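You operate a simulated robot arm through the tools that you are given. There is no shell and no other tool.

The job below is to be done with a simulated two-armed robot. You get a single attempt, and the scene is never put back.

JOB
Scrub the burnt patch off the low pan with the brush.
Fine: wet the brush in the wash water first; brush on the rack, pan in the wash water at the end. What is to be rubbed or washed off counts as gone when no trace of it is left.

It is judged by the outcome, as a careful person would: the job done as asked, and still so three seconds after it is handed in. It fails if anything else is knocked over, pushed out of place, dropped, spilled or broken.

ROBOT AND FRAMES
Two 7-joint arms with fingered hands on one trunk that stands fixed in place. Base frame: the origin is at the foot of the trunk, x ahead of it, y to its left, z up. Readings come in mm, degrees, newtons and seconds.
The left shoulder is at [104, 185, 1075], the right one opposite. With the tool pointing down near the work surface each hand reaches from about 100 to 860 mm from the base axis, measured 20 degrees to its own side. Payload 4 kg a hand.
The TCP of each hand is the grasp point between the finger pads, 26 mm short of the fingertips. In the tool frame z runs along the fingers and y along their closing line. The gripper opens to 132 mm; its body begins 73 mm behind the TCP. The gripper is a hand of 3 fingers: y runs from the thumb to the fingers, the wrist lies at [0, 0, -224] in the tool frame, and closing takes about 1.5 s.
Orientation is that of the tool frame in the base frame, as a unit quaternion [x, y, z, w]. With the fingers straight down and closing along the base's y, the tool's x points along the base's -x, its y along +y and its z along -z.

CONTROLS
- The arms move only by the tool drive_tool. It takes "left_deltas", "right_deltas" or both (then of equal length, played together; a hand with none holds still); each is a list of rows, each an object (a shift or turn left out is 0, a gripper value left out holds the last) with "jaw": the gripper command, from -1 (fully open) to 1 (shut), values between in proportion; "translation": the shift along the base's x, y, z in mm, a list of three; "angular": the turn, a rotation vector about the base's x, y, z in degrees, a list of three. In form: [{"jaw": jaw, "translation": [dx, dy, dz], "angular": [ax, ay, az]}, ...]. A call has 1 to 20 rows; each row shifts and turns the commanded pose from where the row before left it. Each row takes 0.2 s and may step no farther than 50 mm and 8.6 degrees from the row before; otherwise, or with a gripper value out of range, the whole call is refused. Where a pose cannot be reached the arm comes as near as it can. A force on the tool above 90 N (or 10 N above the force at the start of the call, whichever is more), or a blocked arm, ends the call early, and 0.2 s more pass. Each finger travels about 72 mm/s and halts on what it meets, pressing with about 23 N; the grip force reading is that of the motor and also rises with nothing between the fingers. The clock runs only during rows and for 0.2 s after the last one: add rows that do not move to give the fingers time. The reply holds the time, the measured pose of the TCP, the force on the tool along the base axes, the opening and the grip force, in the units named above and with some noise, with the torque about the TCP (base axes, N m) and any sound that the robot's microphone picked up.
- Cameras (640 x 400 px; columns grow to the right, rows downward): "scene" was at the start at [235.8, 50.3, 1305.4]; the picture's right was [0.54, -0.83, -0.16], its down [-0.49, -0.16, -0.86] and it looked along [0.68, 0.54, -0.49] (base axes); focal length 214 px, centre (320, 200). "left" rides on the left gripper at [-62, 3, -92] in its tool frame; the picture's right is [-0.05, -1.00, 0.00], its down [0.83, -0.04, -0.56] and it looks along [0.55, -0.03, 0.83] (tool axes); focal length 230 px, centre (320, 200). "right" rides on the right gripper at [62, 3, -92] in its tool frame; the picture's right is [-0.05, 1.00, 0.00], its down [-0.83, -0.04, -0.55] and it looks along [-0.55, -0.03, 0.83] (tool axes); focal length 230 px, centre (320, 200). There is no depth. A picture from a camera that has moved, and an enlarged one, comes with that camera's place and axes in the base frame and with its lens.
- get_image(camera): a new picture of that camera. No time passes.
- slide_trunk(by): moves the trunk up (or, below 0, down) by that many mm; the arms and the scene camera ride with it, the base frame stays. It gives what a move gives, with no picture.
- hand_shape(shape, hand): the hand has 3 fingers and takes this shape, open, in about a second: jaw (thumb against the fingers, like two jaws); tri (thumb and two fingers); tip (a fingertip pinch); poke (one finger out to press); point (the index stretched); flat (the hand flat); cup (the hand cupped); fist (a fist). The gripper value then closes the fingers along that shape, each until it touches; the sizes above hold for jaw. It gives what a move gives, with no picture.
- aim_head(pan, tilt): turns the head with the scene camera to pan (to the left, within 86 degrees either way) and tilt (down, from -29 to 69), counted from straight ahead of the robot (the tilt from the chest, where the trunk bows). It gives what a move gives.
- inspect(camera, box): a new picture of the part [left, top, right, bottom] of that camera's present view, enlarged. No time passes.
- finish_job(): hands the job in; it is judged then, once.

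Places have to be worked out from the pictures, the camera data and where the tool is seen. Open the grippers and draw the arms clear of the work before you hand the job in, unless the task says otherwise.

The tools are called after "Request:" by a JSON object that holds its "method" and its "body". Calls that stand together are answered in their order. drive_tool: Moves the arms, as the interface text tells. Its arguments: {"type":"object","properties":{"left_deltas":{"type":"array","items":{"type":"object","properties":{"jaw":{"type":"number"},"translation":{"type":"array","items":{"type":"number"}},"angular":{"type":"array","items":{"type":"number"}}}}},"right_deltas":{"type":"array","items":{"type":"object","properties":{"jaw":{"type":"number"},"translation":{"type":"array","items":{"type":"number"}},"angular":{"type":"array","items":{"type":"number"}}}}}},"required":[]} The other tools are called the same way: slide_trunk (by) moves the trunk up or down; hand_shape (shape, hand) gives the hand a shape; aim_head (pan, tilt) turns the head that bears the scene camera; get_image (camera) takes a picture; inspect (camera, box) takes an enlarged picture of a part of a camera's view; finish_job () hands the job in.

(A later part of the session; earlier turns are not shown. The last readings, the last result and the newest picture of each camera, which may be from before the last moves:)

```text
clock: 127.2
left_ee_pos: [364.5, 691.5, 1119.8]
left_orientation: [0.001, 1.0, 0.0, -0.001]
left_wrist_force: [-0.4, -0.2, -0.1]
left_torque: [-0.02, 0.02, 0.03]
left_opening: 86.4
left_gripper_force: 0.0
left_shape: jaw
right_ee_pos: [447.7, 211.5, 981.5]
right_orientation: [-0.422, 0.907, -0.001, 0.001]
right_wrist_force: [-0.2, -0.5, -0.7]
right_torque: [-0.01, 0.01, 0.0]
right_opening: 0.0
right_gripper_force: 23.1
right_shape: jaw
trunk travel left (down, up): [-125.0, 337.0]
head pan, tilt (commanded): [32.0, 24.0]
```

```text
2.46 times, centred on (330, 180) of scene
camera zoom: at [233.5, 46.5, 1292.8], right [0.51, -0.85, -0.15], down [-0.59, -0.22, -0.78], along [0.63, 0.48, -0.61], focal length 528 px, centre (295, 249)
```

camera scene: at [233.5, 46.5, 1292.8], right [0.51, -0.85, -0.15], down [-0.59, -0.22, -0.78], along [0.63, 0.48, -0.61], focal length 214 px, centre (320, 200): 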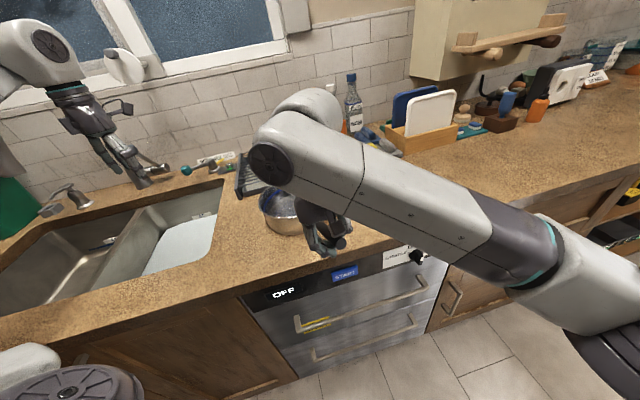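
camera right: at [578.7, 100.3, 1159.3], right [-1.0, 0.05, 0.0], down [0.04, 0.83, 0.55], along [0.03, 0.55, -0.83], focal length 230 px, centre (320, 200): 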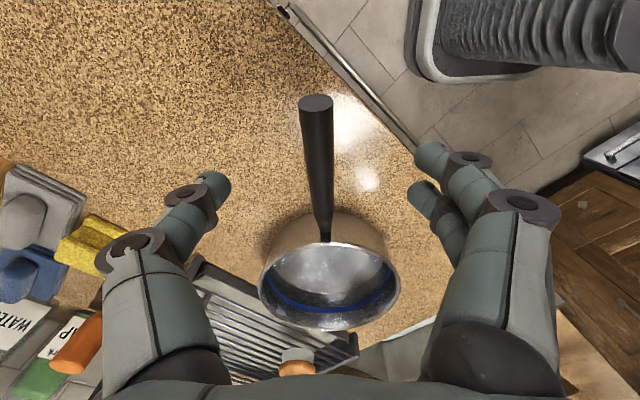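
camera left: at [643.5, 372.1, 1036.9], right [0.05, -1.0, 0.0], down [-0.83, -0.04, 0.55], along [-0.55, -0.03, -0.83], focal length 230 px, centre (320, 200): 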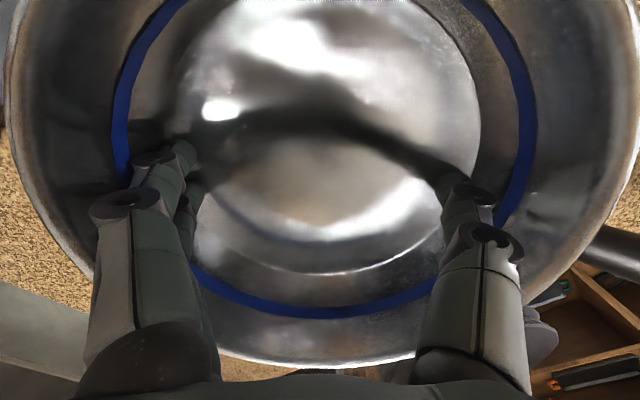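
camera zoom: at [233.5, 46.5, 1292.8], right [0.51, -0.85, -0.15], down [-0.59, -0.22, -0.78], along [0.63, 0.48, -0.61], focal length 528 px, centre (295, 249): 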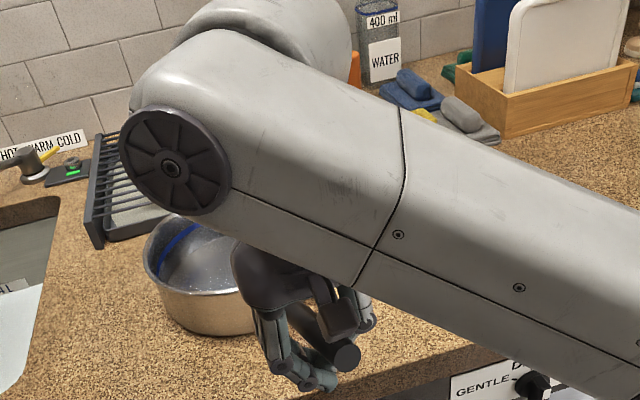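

The pan turned with it. I check its position in the right camera before continuing.

Request:
{"method": "get_image", "body": {"camera": "right"}}

Request:
{"method": "get_image", "body": {"camera": "left"}}

```text
taken
camera right: at [404.9, 166.1, 1074.5], right [-0.73, 0.68, 0.0], down [0.57, 0.61, 0.56], along [0.38, 0.41, -0.83], focal length 230 px, centre (320, 200)
```

right: 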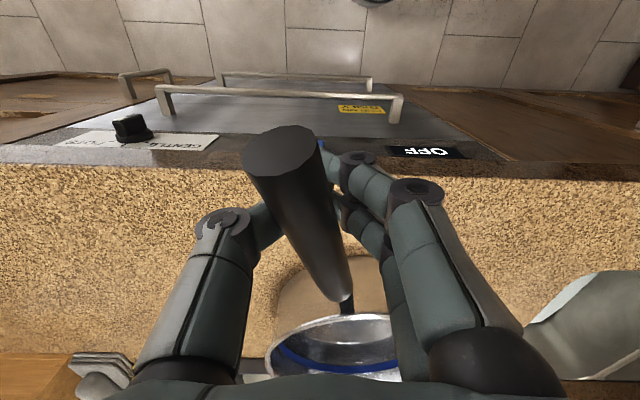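

```text
taken
camera left: at [425.7, 694.7, 1212.8], right [0.05, -1.0, 0.0], down [-0.83, -0.04, 0.56], along [-0.55, -0.03, -0.83], focal length 230 px, centre (320, 200)
```

left: 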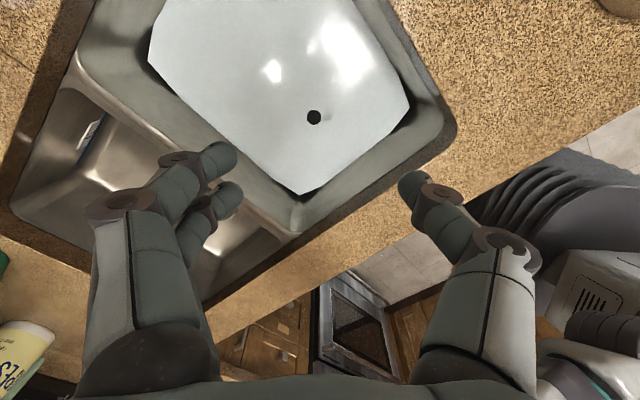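

The pan's handle now points about -123°, its centre near (566, 396), and the loop has crept outward along the handle a little. I continue the swing with a slightly shrinking radius, six steps first.

Request:
{"method": "drive_tool", "body": {"right_deltas": [{"translation": [-11.1, 12.8, 0], "angular": [0, 0, -3.4]}, {"translation": [-9.7, 11.7, 0], "angular": [0, 0, -3.4]}, {"translation": [-8.7, 12.2, 0], "angular": [0, 0, -3.4]}, {"translation": [-7.7, 12.7, 0], "angular": [0, 0, -3.4]}, {"translation": [-6.6, 12.9, 0], "angular": [0, 0, -3.4]}, {"translation": [-5.6, 13.3, 0], "angular": [0, 0, -3.4]}, {"translation": [0, 0, 0]}]}}

Request:
{"method": "get_image", "body": {"camera": "right"}}

Request:
{"method": "get_image", "body": {"camera": "scene"}}

```text
clock: 128.8
left_ee_pos: [363.8, 691.5, 1120.8]
left_orientation: [0.0, 1.0, 0.0, 0.0]
left_wrist_force: [-0.4, -0.2, 0.1]
left_torque: [-0.04, -0.02, -0.01]
left_opening: 86.3
left_gripper_force: 0.0
left_shape: jaw
right_ee_pos: [402.5, 283.6, 979.1]
right_orientation: [-0.248, 0.969, 0.002, -0.004]
right_wrist_force: [0.0, 0.4, -0.5]
right_torque: [0.01, 0.0, 0.0]
right_opening: 0.0
right_gripper_force: 22.9
right_shape: jaw
trunk travel left (down, up): [-125.0, 337.0]
head pan, tilt (commanded): [32.0, 24.0]
```

```text
taken
camera right: at [348.6, 256.2, 1071.8], right [-0.44, 0.9, 0.01], down [0.75, 0.36, 0.55], along [0.49, 0.24, -0.84], focal length 230 px, centre (320, 200)
```

right: 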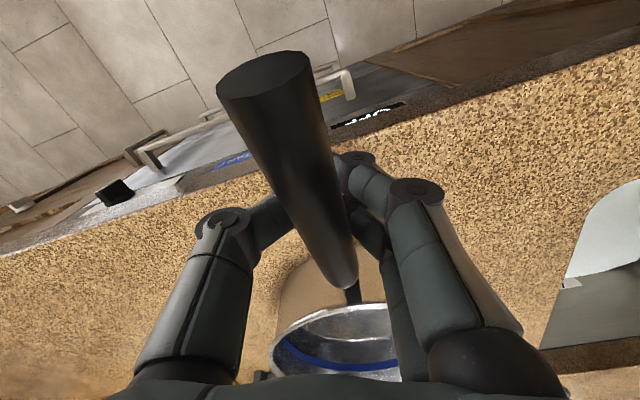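

```text
taken
camera scene: at [233.8, 46.6, 1292.6], right [0.51, -0.85, -0.15], down [-0.59, -0.22, -0.78], along [0.63, 0.48, -0.61], focal length 214 px, centre (320, 200)
```

scene: 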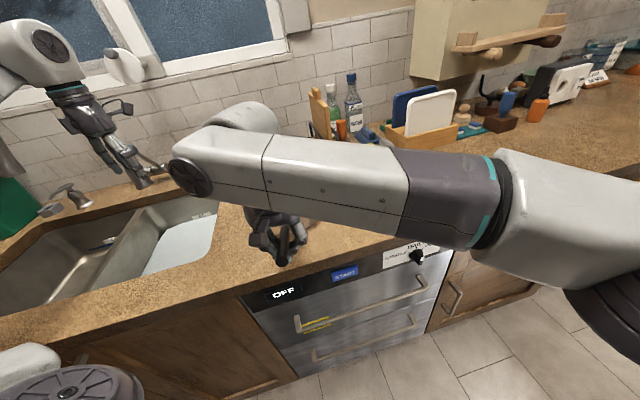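

The handle is at about -140° now and the pan's centre near (554, 409). I swing on another 30°.

Request:
{"method": "drive_tool", "body": {"right_deltas": [{"translation": [-8.2, 13.6, 0], "angular": [0, 0, -2]}, {"translation": [-7.4, 15.3, 0], "angular": [0, 0, -2]}, {"translation": [-6, 15.8, 0], "angular": [0, 0, -2]}, {"translation": [-4.5, 16.1, 0], "angular": [0, 0, -2]}, {"translation": [-3, 16.2, 0], "angular": [0, 0, -2]}, {"translation": [-1.6, 16.3, 0], "angular": [0, 0, -2]}, {"translation": [0, 0, 0]}]}}

Request:
{"method": "get_image", "body": {"camera": "right"}}

Request:
{"method": "get_image", "body": {"camera": "scene"}}

```text
clock: 130.4
left_ee_pos: [364.5, 693.0, 1120.3]
left_orientation: [0.0, 1.0, 0.0, 0.0]
left_wrist_force: [0.2, -0.6, 0.2]
left_torque: [-0.01, -0.01, 0.02]
left_opening: 86.3
left_gripper_force: 0.0
left_shape: jaw
right_ee_pos: [441.7, 277.2, 989.4]
right_orientation: [-0.166, 0.986, 0.009, -0.007]
right_wrist_force: [0.1, 0.7, -3.5]
right_torque: [-0.05, 0.04, 0.08]
right_opening: 0.1
right_gripper_force: 22.9
right_shape: jaw
right hand out of reach, approached as far as the arm can: row 1, 2, 3, 4, 5, 6
trunk travel left (down, up): [-125.0, 337.0]
head pan, tilt (commanded): [32.0, 24.0]
```

```text
taken
camera right: at [383.7, 258.3, 1082.3], right [-0.28, 0.96, 0.02], down [0.81, 0.22, 0.54], along [0.52, 0.17, -0.84], focal length 230 px, centre (320, 200)
```

right: 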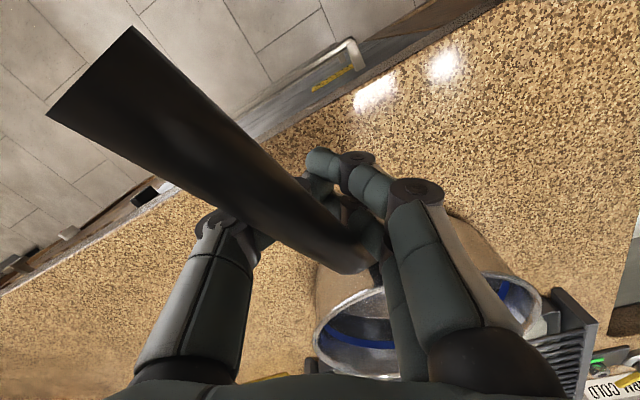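

```text
taken
camera scene: at [233.4, 47.0, 1292.7], right [0.51, -0.85, -0.15], down [-0.59, -0.22, -0.78], along [0.63, 0.48, -0.61], focal length 214 px, centre (320, 200)
```

scene: 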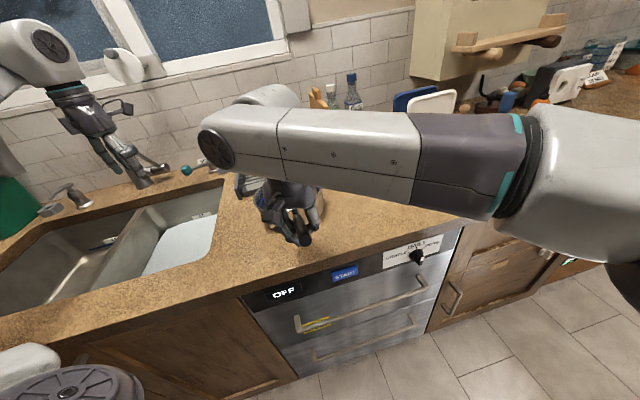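

The right arm hit its reach limit and slid along the handle toward the pan, slightly lifting it. I ease it down, open, and rise straight up, then look at where the pan is.

Request:
{"method": "drive_tool", "body": {"right_deltas": [{"translation": [0, 0, -4]}, {"jaw": 0.6}, {"jaw": 0.3}, {"jaw": 0.0}, {"jaw": -0.2}, {"jaw": -0.4}, {"jaw": -0.5}, {"jaw": -0.5}, {"translation": [0, 0, 25]}, {"translation": [0, 0, 40]}, {"translation": [0, 0, 45]}, {"translation": [0, 0, 0]}]}}

Request:
{"method": "get_image", "body": {"camera": "right"}}

Request:
{"method": "get_image", "body": {"camera": "scene"}}

```text
clock: 132.7
left_ee_pos: [363.4, 690.6, 1121.4]
left_orientation: [0.0, 1.0, -0.001, 0.0]
left_wrist_force: [0.5, -0.2, 0.6]
left_torque: [0.01, -0.02, -0.02]
left_opening: 86.3
left_gripper_force: 0.1
left_shape: jaw
right_ee_pos: [449.9, 264.9, 992.3]
right_orientation: [-0.149, 0.985, 0.026, -0.085]
right_wrist_force: [0.0, 0.3, 0.0]
right_torque: [0.03, -0.02, 0.02]
right_opening: 98.4
right_gripper_force: 0.1
right_shape: jaw
right hand out of reach, approached as far as the arm can: row 9, 10, 11
trunk travel left (down, up): [-125.0, 337.0]
head pan, tilt (commanded): [32.0, 24.0]
stopped in row 11 (right hand): the arm was blocked; the commanded pose is now the measured one
```

```text
taken
camera right: at [407.8, 247.2, 1094.3], right [-0.24, 0.97, 0.07], down [0.89, 0.19, 0.41], along [0.38, 0.16, -0.91], focal length 230 px, centre (320, 200)
```

right: 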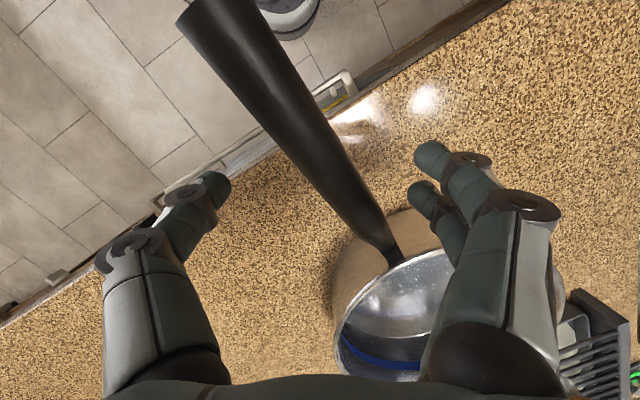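

```text
taken
camera scene: at [233.8, 46.4, 1292.7], right [0.51, -0.85, -0.15], down [-0.59, -0.22, -0.78], along [0.63, 0.48, -0.61], focal length 214 px, centre (320, 200)
```

scene: 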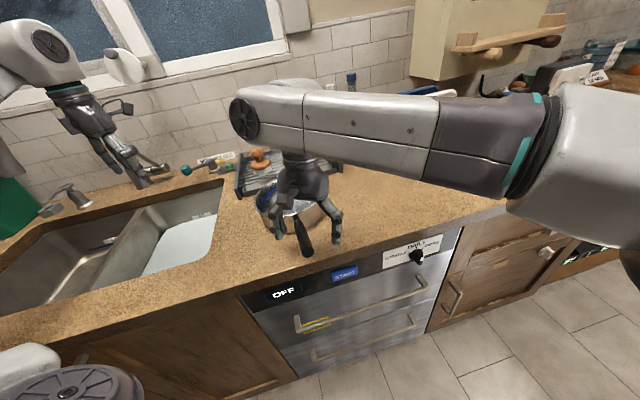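

The right arm is at a joint limit and can't rise by itself here. Raising the trunk lifts both arms unchanged, so I use that to lift the open right hand off the handle (the left hand hangs free over the sink).

Request:
{"method": "slide_trunk", "body": {"by": 80}}

Request:
{"method": "get_image", "body": {"camera": "right"}}

Request:
{"method": "get_image", "body": {"camera": "scene"}}

```text
clock: 133.9
left_ee_pos: [364.1, 691.3, 1200.1]
left_orientation: [0.001, 1.0, -0.001, -0.001]
left_wrist_force: [-0.2, 0.4, 0.0]
left_torque: [0.0, 0.0, -0.01]
left_opening: 86.3
left_gripper_force: 0.1
left_shape: jaw
right_ee_pos: [445.8, 267.6, 1072.1]
right_orientation: [-0.153, 0.984, 0.024, -0.085]
right_wrist_force: [0.0, -0.9, -1.2]
right_torque: [-0.01, 0.0, 0.0]
right_opening: 98.6
right_gripper_force: 0.2
right_shape: jaw
trunk travel left (down, up): [-205.0, 257.0]
head pan, tilt (commanded): [32.0, 24.0]
```

```text
taken
camera right: at [404.0, 250.2, 1173.1], right [-0.25, 0.97, 0.06], down [0.89, 0.2, 0.41], along [0.38, 0.16, -0.91], focal length 230 px, centre (320, 200)
```

right: 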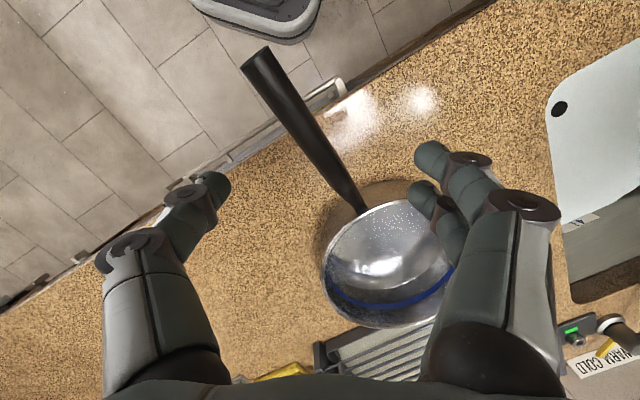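

```text
taken
camera scene: at [168.9, 47.0, 1400.2], right [0.52, -0.85, -0.09], down [-0.49, -0.22, -0.84], along [0.69, 0.48, -0.53], focal length 214 px, centre (320, 200)
```

scene: 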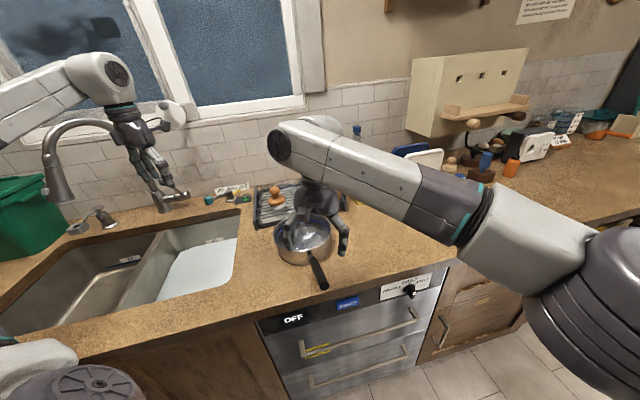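

The hand is lifted off; the handle now points about -132° (straight at the counter's front edge, end overhanging), pan centre near (558, 404). I withdraw the right hand to its own side.

Request:
{"method": "drive_tool", "body": {"right_deltas": [{"translation": [5, -25, 10]}, {"translation": [5, -35, 15]}, {"translation": [5, -40, 15]}, {"translation": [5, -42, 10]}, {"translation": [5, -45, 0]}, {"translation": [0, -45, 0]}, {"translation": [0, -45, 0]}, {"translation": [0, -45, 0]}, {"translation": [0, -45, 0]}, {"translation": [0, -30, 0]}, {"translation": [0, 0, 0]}]}}

Request:
{"method": "get_image", "body": {"camera": "scene"}}

Request:
{"method": "inspect", "body": {"camera": "scene", "box": [230, 160, 390, 300]}}

```text
clock: 136.3
left_ee_pos: [364.3, 691.4, 1200.5]
left_orientation: [0.0, 1.0, -0.001, 0.0]
left_wrist_force: [0.7, 0.1, 0.5]
left_torque: [-0.02, 0.02, -0.02]
left_opening: 86.3
left_gripper_force: 0.0
left_shape: jaw
right_ee_pos: [473.6, -129.7, 1126.1]
right_orientation: [-0.153, 0.984, 0.024, -0.084]
right_wrist_force: [0.0, 0.3, 0.3]
right_torque: [0.02, -0.01, -0.01]
right_opening: 98.8
right_gripper_force: 0.0
right_shape: jaw
trunk travel left (down, up): [-205.0, 257.0]
head pan, tilt (commanded): [32.0, 24.0]
```

```text
taken
camera scene: at [168.5, 47.4, 1400.3], right [0.52, -0.85, -0.09], down [-0.49, -0.22, -0.84], along [0.69, 0.48, -0.53], focal length 214 px, centre (320, 200)
```

scene: 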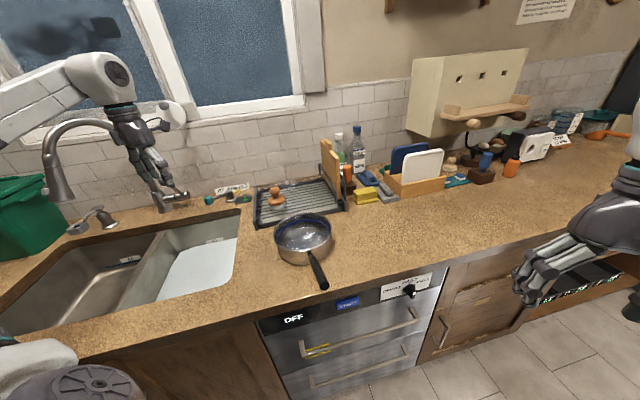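

```text
2.86 times, centred on (310, 230) of scene
camera zoom: at [168.5, 47.4, 1400.3], right [0.52, -0.85, -0.09], down [-0.49, -0.22, -0.84], along [0.69, 0.48, -0.53], focal length 613 px, centre (349, 114)
```

zoom: 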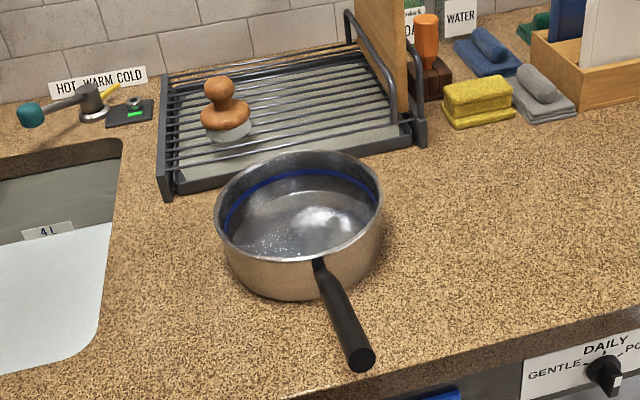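

The pan now faces the robot with its handle, free and stable, and nothing else has moved. I bring the left hand over with a 48° yaw matching the handle direction.

Request:
{"method": "drive_tool", "body": {"left_deltas": [{"translation": [8, -40, 0]}, {"translation": [8, -40, 0]}, {"translation": [8, -40, 0], "angular": [0, 0, 8]}, {"translation": [8, -40, 0], "angular": [0, 0, 8]}, {"translation": [8, -40, 0], "angular": [0, 0, 8]}, {"translation": [8, -40, -10], "angular": [0, 0, 8]}, {"translation": [8, -40, -10], "angular": [0, 0, 8]}, {"translation": [8, -40, -10], "angular": [0, 0, 8]}, {"translation": [6, -30, -10]}, {"translation": [0, 0, 0]}]}}

Request:
{"method": "get_image", "body": {"camera": "left"}}

Request:
{"method": "get_image", "body": {"camera": "scene"}}

```text
clock: 138.5
left_ee_pos: [433.6, 339.9, 1162.0]
left_orientation: [-0.406, 0.914, 0.0, 0.0]
left_wrist_force: [0.7, 0.6, 0.1]
left_torque: [0.0, 0.0, 0.0]
left_opening: 86.0
left_gripper_force: 0.0
left_shape: jaw
right_ee_pos: [472.2, -128.8, 1124.7]
right_orientation: [-0.153, 0.984, 0.024, -0.083]
right_wrist_force: [-0.5, -0.5, -0.3]
right_torque: [0.01, 0.0, 0.01]
right_opening: 98.8
right_gripper_force: 0.0
right_shape: jaw
trunk travel left (down, up): [-205.0, 257.0]
head pan, tilt (commanded): [32.0, 24.0]
```

```text
taken
camera left: at [472.3, 389.3, 1254.1], right [0.78, -0.63, 0.0], down [-0.52, -0.65, 0.56], along [-0.35, -0.43, -0.83], focal length 230 px, centre (320, 200)
```

left: 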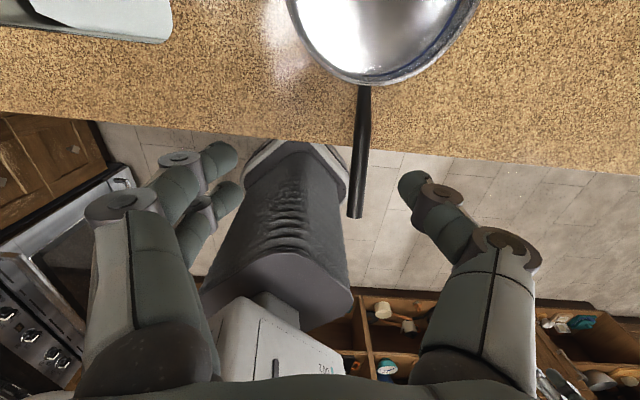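

```text
taken
camera scene: at [167.9, 47.1, 1400.5], right [0.52, -0.85, -0.09], down [-0.49, -0.22, -0.84], along [0.7, 0.48, -0.53], focal length 214 px, centre (320, 200)
```

scene: 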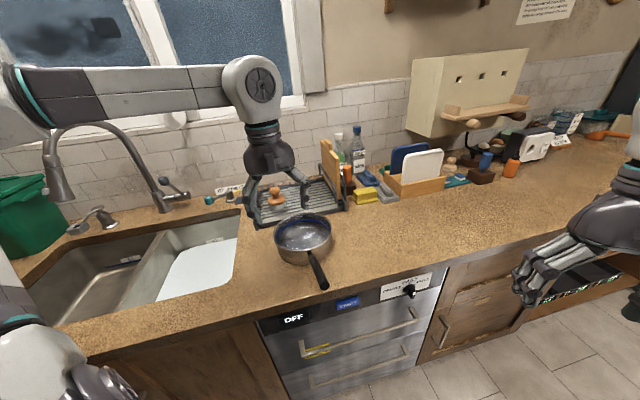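

The handle end is at about (393, 220) and its line matches the hand's axis within 2°. I tilt the hand 34° so the fingers point down and toward the pan, and move to a stand-off point behind and above the handle.

Request:
{"method": "drive_tool", "body": {"left_deltas": [{"angular": [6.38, -5.61, 0], "translation": [0, -15, 0]}, {"angular": [6.38, -5.61, 0], "translation": [0, -15, 0]}, {"angular": [6.38, -5.61, 0], "translation": [0, -15, 0]}, {"angular": [6.38, -5.61, 0], "translation": [-2, -15, 0]}, {"translation": [-2, -18, -20]}, {"translation": [0, 0, -30]}, {"translation": [0, 0, -30]}, {"translation": [0, 0, 0]}]}}

Request:
{"method": "get_image", "body": {"camera": "left"}}

Request:
{"method": "inspect", "body": {"camera": "scene", "box": [200, 80, 420, 320]}}

```text
clock: 140.3
left_ee_pos: [429.0, 263.1, 1080.4]
left_orientation: [-0.388, 0.874, 0.121, 0.266]
left_wrist_force: [0.6, -0.1, 0.4]
left_torque: [0.05, -0.01, 0.02]
left_opening: 86.2
left_gripper_force: 0.2
left_shape: jaw
right_ee_pos: [472.2, -129.2, 1124.9]
right_orientation: [-0.154, 0.984, 0.024, -0.083]
right_wrist_force: [-1.1, -0.7, 0.1]
right_torque: [0.01, 0.02, 0.01]
right_opening: 98.7
right_gripper_force: 0.1
right_shape: jaw
trunk travel left (down, up): [-205.0, 257.0]
head pan, tilt (commanded): [32.0, 24.0]
```

```text
taken
camera left: at [426.5, 265.0, 1191.9], right [0.77, -0.64, 0.02], down [-0.64, -0.77, 0.0], along [0.02, -0.01, -1.0], focal length 230 px, centre (320, 200)
```

left: 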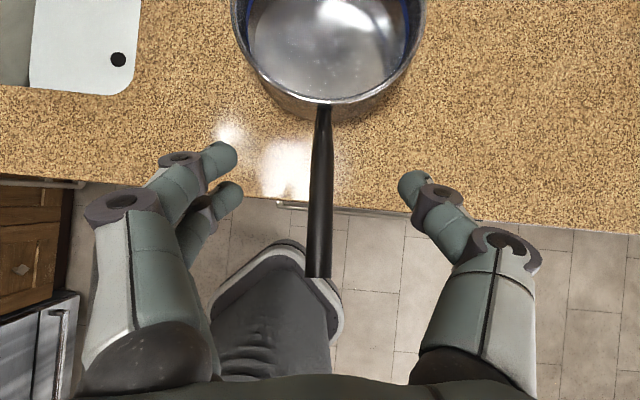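

```text
1.67 times, centred on (310, 200) of scene
camera zoom: at [167.8, 46.7, 1400.5], right [0.52, -0.85, -0.09], down [-0.49, -0.22, -0.84], along [0.7, 0.48, -0.53], focal length 358 px, centre (337, 200)
```

zoom: 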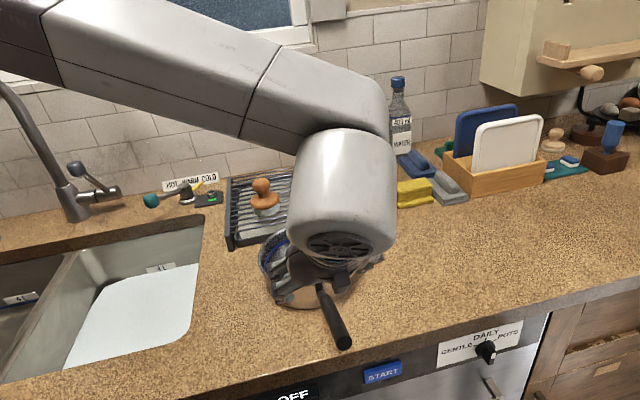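

The tilted pose is fully reached, and from the straight-down camera the handle lies exactly along the hand's centre line. I go down to the start of the approach line and then slide forward-and-down along the finger direction around the handle.

Request:
{"method": "drive_tool", "body": {"left_deltas": [{"translation": [1, 0, -25]}, {"translation": [2, -1, -28]}, {"translation": [5.6, 6.2, -12.4]}, {"translation": [5.6, 6.2, -12.4]}, {"translation": [3.8, 4.1, -8.3]}, {"translation": [0, 0, 0]}]}}

Request:
{"method": "get_image", "body": {"camera": "left"}}

Request:
{"method": "inspect", "body": {"camera": "scene", "box": [240, 160, 380, 300]}}

```text
clock: 141.7
left_ee_pos: [444.5, 280.1, 993.2]
left_orientation: [-0.388, 0.874, 0.121, 0.266]
left_wrist_force: [1.0, 0.4, 0.5]
left_torque: [0.02, 0.0, 0.0]
left_opening: 86.1
left_gripper_force: 0.0
left_shape: jaw
right_ee_pos: [472.4, -129.8, 1125.5]
right_orientation: [-0.153, 0.984, 0.024, -0.084]
right_wrist_force: [-0.5, -0.2, 0.3]
right_torque: [-0.01, -0.01, -0.03]
right_opening: 98.5
right_gripper_force: 0.2
right_shape: jaw
trunk travel left (down, up): [-205.0, 257.0]
head pan, tilt (commanded): [32.0, 24.0]
```

```text
taken
camera left: at [443.0, 281.5, 1104.9], right [0.77, -0.64, 0.02], down [-0.64, -0.77, 0.0], along [0.02, -0.01, -1.0], focal length 230 px, centre (320, 200)
```

left: 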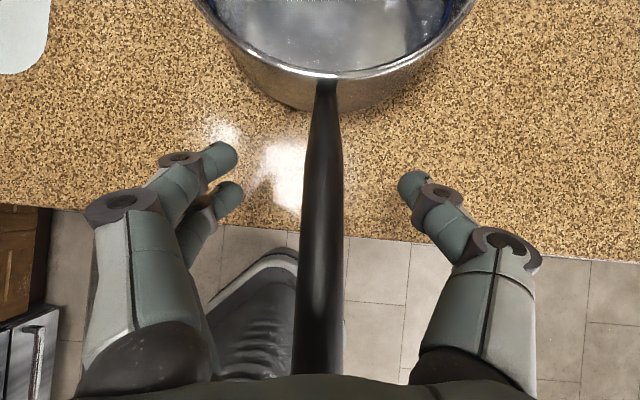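

```text
2.86 times, centred on (310, 230) of scene
camera zoom: at [167.9, 46.5, 1400.5], right [0.52, -0.85, -0.09], down [-0.49, -0.22, -0.84], along [0.7, 0.48, -0.53], focal length 613 px, centre (349, 114)
```

zoom: 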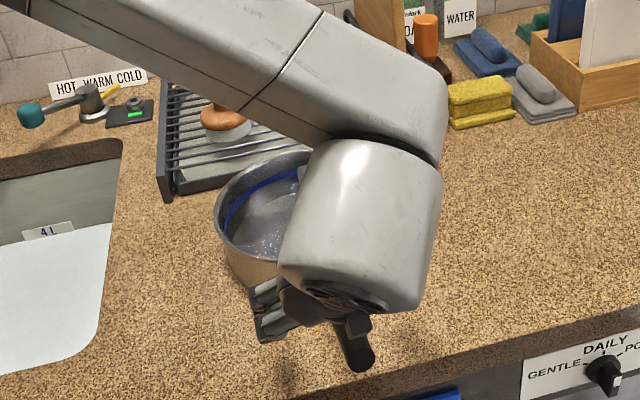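

The palm edge is approaching the handle's top near its end. I advance along the finger direction in small steps, watching for contact.

Request:
{"method": "drive_tool", "body": {"left_deltas": [{"translation": [2.2, 2.5, -5]}, {"translation": [2.2, 2.5, -5]}, {"translation": [0, 0, 0]}]}}

Request:
{"method": "get_image", "body": {"camera": "left"}}

```text
clock: 142.5
left_ee_pos: [451.1, 283.9, 983.6]
left_orientation: [-0.388, 0.874, 0.122, 0.266]
left_wrist_force: [0.8, 0.5, -0.3]
left_torque: [-0.02, -0.01, 0.0]
left_opening: 86.2
left_gripper_force: 0.1
left_shape: jaw
right_ee_pos: [473.1, -131.3, 1125.2]
right_orientation: [-0.153, 0.984, 0.023, -0.084]
right_wrist_force: [0.2, -0.4, -0.6]
right_torque: [0.02, 0.0, 0.01]
right_opening: 98.8
right_gripper_force: 0.0
right_shape: jaw
trunk travel left (down, up): [-205.0, 257.0]
head pan, tilt (commanded): [32.0, 24.0]
```

```text
taken
camera left: at [449.1, 285.7, 1095.3], right [0.77, -0.64, 0.02], down [-0.64, -0.77, 0.0], along [0.02, -0.01, -1.0], focal length 230 px, centre (320, 200)
```

left: 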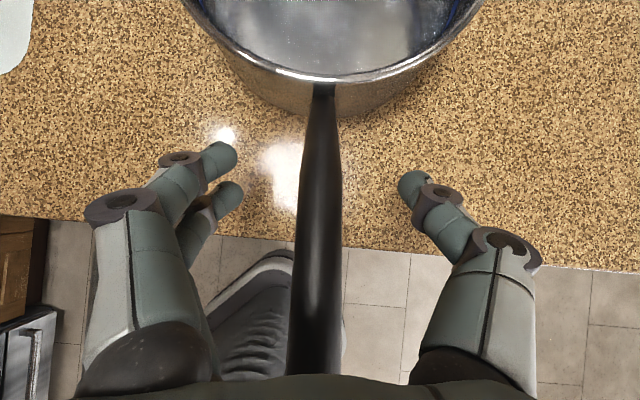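

No contact yet; a few more millimetres along the same line.

Request:
{"method": "drive_tool", "body": {"left_deltas": [{"translation": [1.9, 2.1, -4.1]}, {"translation": [1.9, 2.1, -4.1]}, {"translation": [0, 0, 0]}]}}

```text
clock: 143.3
left_ee_pos: [456.5, 287.9, 977.3]
left_orientation: [-0.389, 0.874, 0.122, 0.266]
left_wrist_force: [-0.3, -0.5, -0.5]
left_torque: [0.04, 0.02, -0.01]
left_opening: 86.4
left_gripper_force: 0.0
left_shape: jaw
right_ee_pos: [473.2, -129.3, 1122.8]
right_orientation: [-0.153, 0.984, 0.023, -0.084]
right_wrist_force: [-1.2, 0.4, 0.5]
right_torque: [0.0, 0.01, 0.01]
right_opening: 98.9
right_gripper_force: 0.1
right_shape: jaw
trunk travel left (down, up): [-205.0, 257.0]
head pan, tilt (commanded): [32.0, 24.0]
```

Still free (δ ≈ 10 mm past the handle's axis). I go on 8 mm more in two steps.

Request:
{"method": "drive_tool", "body": {"left_deltas": [{"translation": [1.5, 1.7, -3.3]}, {"translation": [1.5, 1.7, -3.3]}, {"translation": [0, 0, 0]}]}}

Request:
{"method": "inspect", "body": {"camera": "scene", "box": [240, 160, 380, 300]}}

Request:
{"method": "get_image", "body": {"camera": "left"}}

```text
clock: 144.1
left_ee_pos: [459.4, 291.1, 970.1]
left_orientation: [-0.389, 0.874, 0.122, 0.265]
left_wrist_force: [1.5, -0.4, 0.2]
left_torque: [-0.02, -0.01, 0.03]
left_opening: 86.3
left_gripper_force: 0.1
left_shape: jaw
right_ee_pos: [472.9, -129.8, 1125.6]
right_orientation: [-0.152, 0.984, 0.024, -0.084]
right_wrist_force: [-0.1, 0.1, -0.6]
right_torque: [-0.02, -0.03, 0.0]
right_opening: 98.9
right_gripper_force: 0.1
right_shape: jaw
trunk travel left (down, up): [-205.0, 257.0]
head pan, tilt (commanded): [32.0, 24.0]
```

```text
2.86 times, centred on (310, 230) of scene
camera zoom: at [168.1, 46.5, 1400.5], right [0.52, -0.85, -0.09], down [-0.49, -0.22, -0.84], along [0.7, 0.48, -0.53], focal length 613 px, centre (349, 114)
```

zoom: 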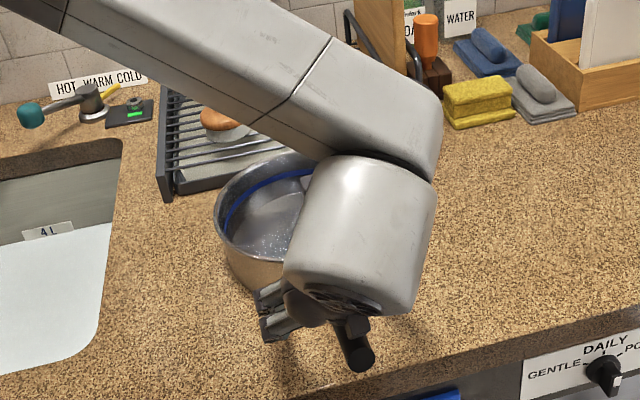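

```text
taken
camera left: at [457.5, 293.0, 1081.1], right [0.77, -0.64, 0.02], down [-0.64, -0.77, 0.0], along [0.02, -0.01, -1.0], focal length 230 px, centre (320, 200)
```

left: 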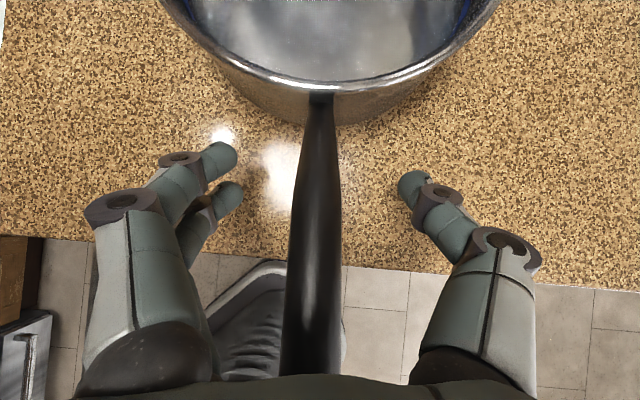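

The hand is now deep around the handle with the palm block just over its top. I close the fingers beneath it.

Request:
{"method": "drive_tool", "body": {"left_deltas": [{"jaw": 0.0}, {"jaw": 0.3}, {"jaw": 0.6}, {"jaw": 0.8}, {"jaw": 1.0}, {"jaw": 1.0}, {"jaw": 1.0}, {"jaw": 1.0}, {"jaw": 1.0}]}}

Request:
{"method": "get_image", "body": {"camera": "left"}}

Request:
{"method": "inspect", "body": {"camera": "scene", "box": [240, 160, 380, 300]}}

```text
clock: 146.1
left_ee_pos: [459.7, 290.6, 971.5]
left_orientation: [-0.388, 0.874, 0.122, 0.266]
left_wrist_force: [-0.6, 0.2, 0.1]
left_torque: [-0.03, 0.06, 0.06]
left_opening: 0.0
left_gripper_force: 23.0
left_shape: jaw
right_ee_pos: [473.3, -129.1, 1124.5]
right_orientation: [-0.153, 0.984, 0.024, -0.084]
right_wrist_force: [0.3, 0.4, 0.4]
right_torque: [0.01, -0.01, 0.01]
right_opening: 98.3
right_gripper_force: 0.1
right_shape: jaw
trunk travel left (down, up): [-205.0, 257.0]
head pan, tilt (commanded): [32.0, 24.0]
```

```text
taken
camera left: at [457.8, 293.0, 1081.0], right [0.77, -0.64, 0.02], down [-0.64, -0.77, 0.0], along [0.02, -0.01, -1.0], focal length 230 px, centre (320, 200)
```

left: 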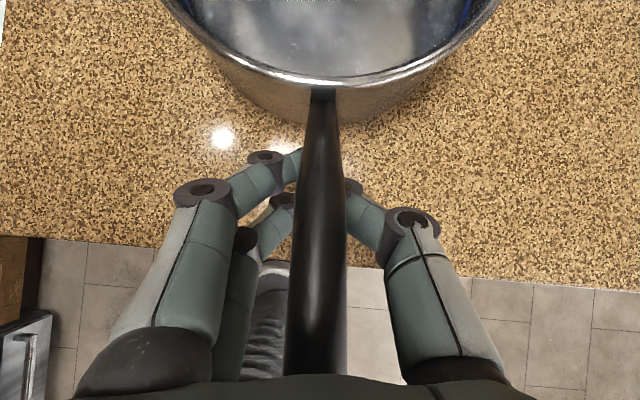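

```text
2.86 times, centred on (310, 230) of scene
camera zoom: at [168.4, 46.7, 1400.4], right [0.52, -0.85, -0.09], down [-0.49, -0.22, -0.84], along [0.7, 0.48, -0.53], focal length 613 px, centre (349, 114)
```

zoom: 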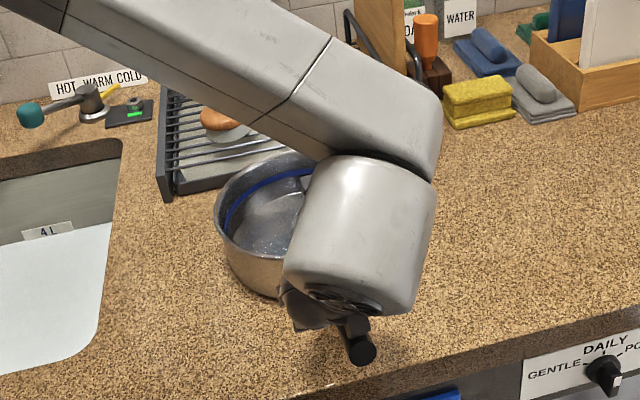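

The fingers are closed beneath the handle. I lift slowly in small steps and watch the weight come onto the hand.

Request:
{"method": "drive_tool", "body": {"left_deltas": [{"translation": [0, 0, 4]}, {"translation": [0, 0, 4]}, {"translation": [0, 0, 4]}, {"translation": [0, 0, 4]}, {"translation": [0, 0, 0]}]}}

Request:
{"method": "get_image", "body": {"camera": "left"}}

Request:
{"method": "inspect", "body": {"camera": "scene", "box": [240, 160, 380, 300]}}

```text
clock: 147.3
left_ee_pos: [459.8, 290.4, 985.6]
left_orientation: [-0.389, 0.874, 0.121, 0.265]
left_wrist_force: [0.2, -0.3, -5.0]
left_torque: [-0.32, 0.29, 0.05]
left_opening: 0.0
left_gripper_force: 22.9
left_shape: jaw
right_ee_pos: [473.1, -129.9, 1124.8]
right_orientation: [-0.153, 0.984, 0.023, -0.083]
right_wrist_force: [-0.3, -0.6, 0.8]
right_torque: [-0.04, -0.02, 0.02]
right_opening: 98.7
right_gripper_force: 0.0
right_shape: jaw
trunk travel left (down, up): [-205.0, 257.0]
head pan, tilt (commanded): [32.0, 24.0]
```

```text
taken
camera left: at [457.3, 292.9, 1096.7], right [0.77, -0.64, 0.02], down [-0.64, -0.77, 0.0], along [0.02, -0.01, -1.0], focal length 230 px, centre (320, 200)
```

left: 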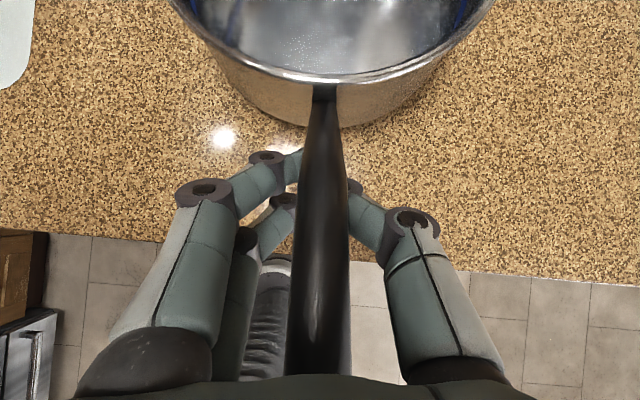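

```text
2.86 times, centred on (310, 230) of scene
camera zoom: at [168.8, 46.9, 1400.3], right [0.52, -0.85, -0.09], down [-0.49, -0.22, -0.84], along [0.69, 0.48, -0.53], focal length 613 px, centre (349, 114)
```

zoom: 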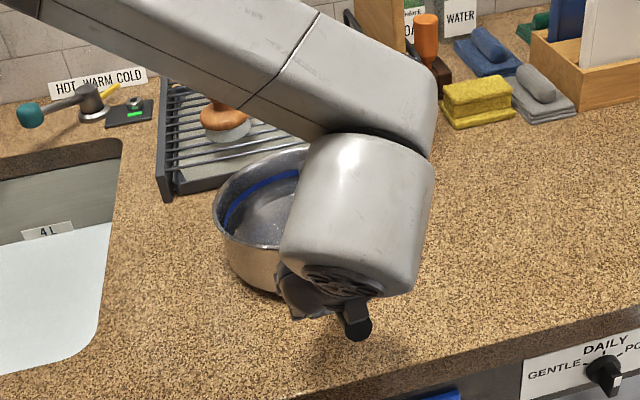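

Weight (5 N) and a holding torque (0.43 N·m) are now on the hand, so the palm edge has engaged. I lift another 12 mm.

Request:
{"method": "drive_tool", "body": {"left_deltas": [{"translation": [0, 0, 4]}, {"translation": [0, 0, 4]}, {"translation": [0, 0, 4]}, {"translation": [0, 0, 0]}, {"translation": [0, 0, 0]}]}}

Request:
{"method": "get_image", "body": {"camera": "left"}}

Request:
{"method": "inspect", "body": {"camera": "scene", "box": [240, 160, 380, 300]}}

```text
clock: 148.5
left_ee_pos: [459.3, 290.6, 996.7]
left_orientation: [-0.389, 0.874, 0.122, 0.265]
left_wrist_force: [-0.1, -0.1, -6.4]
left_torque: [-0.7, 0.64, 0.02]
left_opening: 0.0
left_gripper_force: 23.2
left_shape: jaw
right_ee_pos: [473.2, -131.6, 1123.8]
right_orientation: [-0.153, 0.984, 0.023, -0.084]
right_wrist_force: [0.7, -0.4, 0.8]
right_torque: [-0.02, 0.04, 0.03]
right_opening: 98.8
right_gripper_force: 0.0
right_shape: jaw
trunk travel left (down, up): [-205.0, 257.0]
head pan, tilt (commanded): [32.0, 24.0]
```

```text
taken
camera left: at [457.4, 292.9, 1107.8], right [0.77, -0.64, 0.02], down [-0.64, -0.77, 0.0], along [0.02, -0.01, -1.0], focal length 230 px, centre (320, 200)
```

left: 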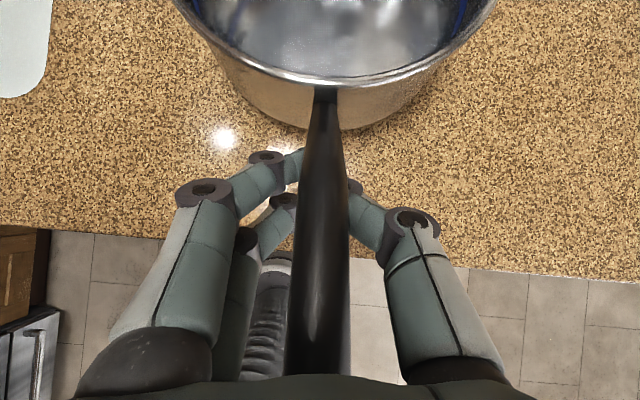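

```text
2.86 times, centred on (310, 230) of scene
camera zoom: at [168.9, 47.0, 1400.3], right [0.52, -0.85, -0.09], down [-0.49, -0.22, -0.84], along [0.69, 0.48, -0.53], focal length 613 px, centre (349, 114)
```

zoom: 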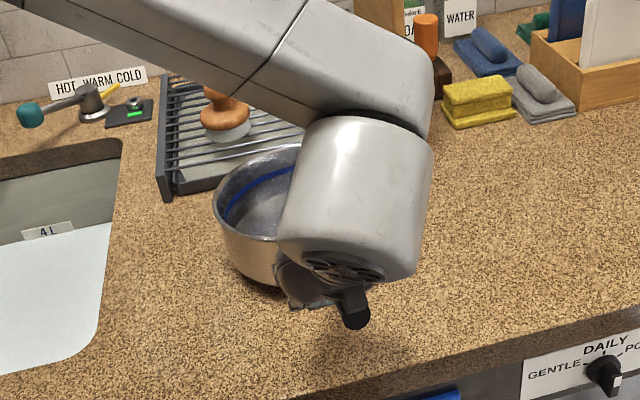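

The full weight (6.4 N) is on the hand with a matching torque, and the pan sits rigidly in the grip. I lift it well clear of the counter in steps and check its attitude.

Request:
{"method": "drive_tool", "body": {"left_deltas": [{"translation": [0, 0, 8]}, {"translation": [0, 0, 10]}, {"translation": [0, 0, 12]}, {"translation": [0, 0, 12]}, {"translation": [0, 0, 12]}, {"translation": [0, 0, 10]}, {"translation": [0, 0, 0]}]}}

Request:
{"method": "get_image", "body": {"camera": "scene"}}

Request:
{"method": "get_image", "body": {"camera": "left"}}

Request:
{"method": "get_image", "body": {"camera": "right"}}

```text
clock: 150.1
left_ee_pos: [459.7, 292.8, 1059.9]
left_orientation: [-0.389, 0.874, 0.122, 0.265]
left_wrist_force: [0.5, 0.0, -7.3]
left_torque: [-0.7, 0.59, 0.0]
left_opening: 0.2
left_gripper_force: 22.4
left_shape: jaw
right_ee_pos: [473.8, -129.7, 1124.9]
right_orientation: [-0.153, 0.984, 0.024, -0.084]
right_wrist_force: [-0.9, 0.0, 0.1]
right_torque: [-0.01, 0.02, 0.0]
right_opening: 98.7
right_gripper_force: 0.1
right_shape: jaw
trunk travel left (down, up): [-205.0, 257.0]
head pan, tilt (commanded): [32.0, 24.0]
```

```text
taken
camera scene: at [169.2, 47.1, 1400.2], right [0.52, -0.85, -0.09], down [-0.49, -0.22, -0.84], along [0.69, 0.48, -0.53], focal length 214 px, centre (320, 200)
```

scene: 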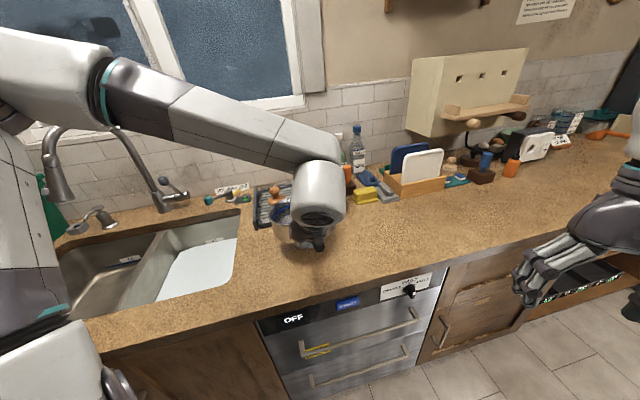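

```text
taken
camera left: at [458.4, 294.3, 1171.6], right [0.77, -0.63, 0.02], down [-0.63, -0.77, 0.0], along [0.02, -0.01, -1.0], focal length 230 px, centre (320, 200)
```

left: 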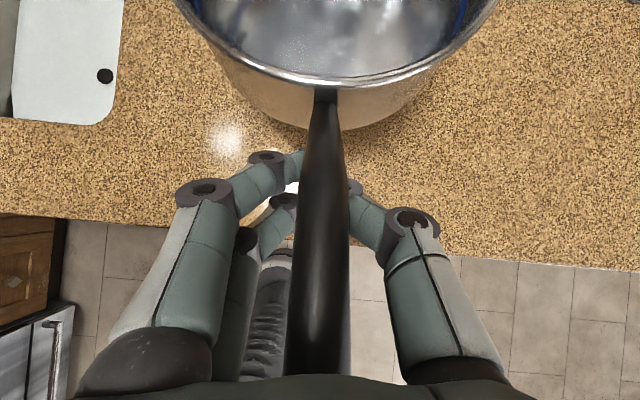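

```text
taken
camera right: at [431.2, -147.2, 1225.3], right [-0.25, 0.97, 0.06], down [0.89, 0.2, 0.41], along [0.39, 0.16, -0.91], focal length 230 px, centre (320, 200)
```

right: 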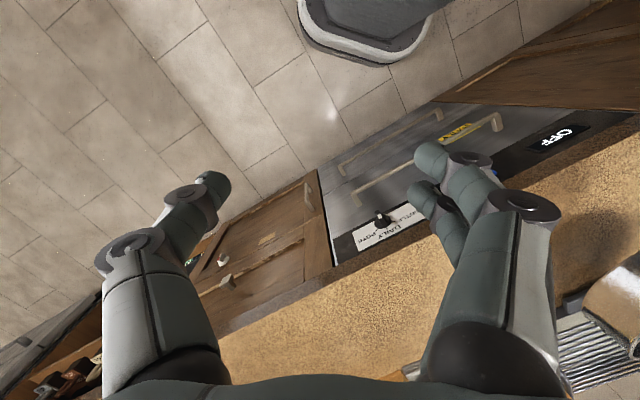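

The pan rides level and rigid in the grip. I raise it 25 mm more and carry it slowly left toward the sink, turning it gradually, keeping away from the rack.

Request:
{"method": "drive_tool", "body": {"left_deltas": [{"translation": [0, 0, 12]}, {"translation": [0, 0, 13]}, {"translation": [-10, 12.4, 0], "angular": [0, 0, -1.4]}, {"translation": [-9.9, 12.5, 0], "angular": [0, 0, -1.45]}, {"translation": [-9.9, 12.6, 0], "angular": [0, 0, -1.4]}, {"translation": [-9.8, 12.6, 0], "angular": [0, 0, -1.45]}, {"translation": [-9.8, 12.6, 0], "angular": [0, 0, -1.4]}, {"translation": [-9.7, 12.7, 0], "angular": [0, 0, -1.45]}, {"translation": [-9.6, 12.8, 0], "angular": [0, 0, -1.4]}, {"translation": [-9.5, 12.9, 0], "angular": [0, 0, -1.45]}, {"translation": [0, 0, 0]}]}}

Request:
{"method": "get_image", "body": {"camera": "scene"}}

Request:
{"method": "get_image", "body": {"camera": "left"}}

```text
clock: 152.5
left_ee_pos: [382.4, 394.0, 1085.4]
left_orientation: [-0.299, 0.909, 0.095, 0.276]
left_wrist_force: [0.0, -0.1, -7.0]
left_torque: [-0.53, 0.76, 0.06]
left_opening: 0.2
left_gripper_force: 23.5
left_shape: jaw
right_ee_pos: [474.0, -130.9, 1125.1]
right_orientation: [-0.152, 0.984, 0.024, -0.085]
right_wrist_force: [0.2, 0.9, -0.7]
right_torque: [-0.01, 0.04, -0.02]
right_opening: 98.6
right_gripper_force: 0.0
right_shape: jaw
trunk travel left (down, up): [-205.0, 257.0]
head pan, tilt (commanded): [32.0, 24.0]
```

```text
taken
camera scene: at [169.6, 46.8, 1400.2], right [0.52, -0.85, -0.09], down [-0.5, -0.22, -0.84], along [0.69, 0.48, -0.53], focal length 214 px, centre (320, 200)
```

scene: 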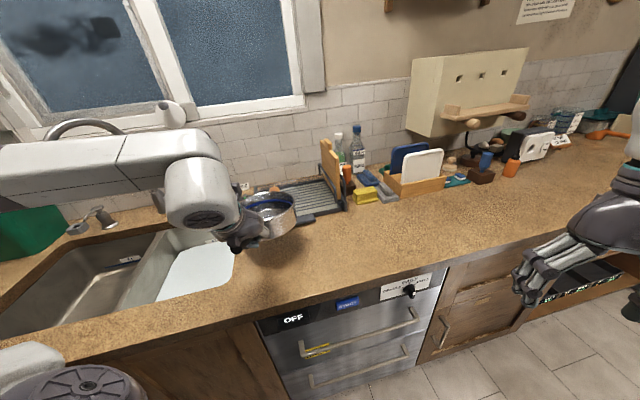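

```text
taken
camera left: at [381.2, 395.9, 1196.1], right [0.63, -0.78, 0.02], down [-0.78, -0.63, 0.0], along [0.01, -0.01, -1.0], focal length 230 px, centre (320, 200)
```

left: 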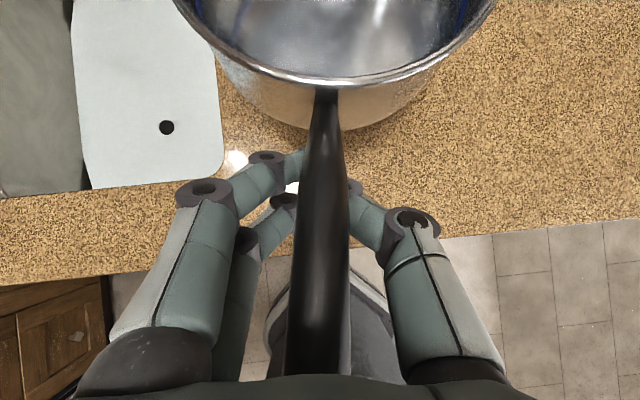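

Steady carry, same hold. I continue toward (308, 498).

Request:
{"method": "drive_tool", "body": {"left_deltas": [{"translation": [-9.5, 12.9, 0], "angular": [0, 0, -1.4]}, {"translation": [-9.5, 12.9, 0], "angular": [0, 0, -1.45]}, {"translation": [-9.3, 13, 0], "angular": [0, 0, -1.4]}, {"translation": [-9.2, 13.1, 0], "angular": [0, 0, -1.45]}, {"translation": [-9.2, 13, 0], "angular": [0, 0, -1.4]}, {"translation": [-9.1, 13.1, 0], "angular": [0, 0, -1.45]}, {"translation": [-9, 13.2, 0], "angular": [0, 0, -1.4]}, {"translation": [-9, 13.2, 0], "angular": [0, 0, -1.45]}, {"translation": [0, 0, 0]}]}}

Request:
{"method": "aim_head", "body": {"pan": 52, "tilt": 30}}

Request:
{"method": "get_image", "body": {"camera": "scene"}}

Request:
{"method": "get_image", "body": {"camera": "left"}}

```text
clock: 154.5
left_ee_pos: [308.7, 495.8, 1086.9]
left_orientation: [-0.207, 0.934, 0.066, 0.283]
left_wrist_force: [-0.4, 0.6, -7.0]
left_torque: [-0.4, 0.89, 0.02]
left_opening: 0.0
left_gripper_force: 22.9
left_shape: jaw
right_ee_pos: [473.6, -128.9, 1123.9]
right_orientation: [-0.152, 0.984, 0.024, -0.084]
right_wrist_force: [0.2, 0.5, -0.1]
right_torque: [-0.07, -0.01, 0.0]
right_opening: 98.5
right_gripper_force: 0.0
right_shape: jaw
trunk travel left (down, up): [-205.0, 257.0]
head pan, tilt (commanded): [32.0, 24.0]
```

```text
clock: 155.3
left_ee_pos: [308.4, 496.1, 1086.8]
left_orientation: [-0.208, 0.934, 0.067, 0.284]
left_wrist_force: [0.3, -0.4, -7.0]
left_torque: [-0.39, 0.92, -0.01]
left_opening: 0.1
left_gripper_force: 23.5
left_shape: jaw
right_ee_pos: [473.4, -129.6, 1124.5]
right_orientation: [-0.153, 0.984, 0.024, -0.084]
right_wrist_force: [-0.2, -0.6, 1.2]
right_torque: [0.0, 0.0, -0.02]
right_opening: 98.7
right_gripper_force: 0.0
right_shape: jaw
trunk travel left (down, up): [-205.0, 257.0]
head pan, tilt (commanded): [52.0, 30.0]
```

```text
taken
camera scene: at [144.7, 69.6, 1394.7], right [0.78, -0.62, -0.13], down [-0.45, -0.39, -0.8], along [0.44, 0.68, -0.58], focal length 214 px, centre (320, 200)
```

scene: 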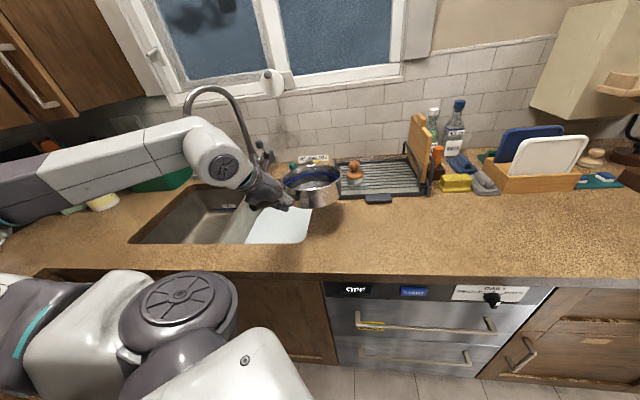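

```text
taken
camera left: at [306.7, 498.9, 1198.2], right [0.47, -0.88, 0.02], down [-0.88, -0.47, 0.0], along [0.01, -0.02, -1.0], focal length 230 px, centre (320, 200)
```

left: 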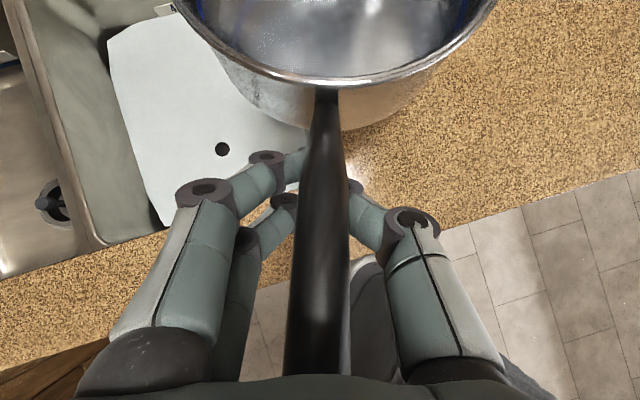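

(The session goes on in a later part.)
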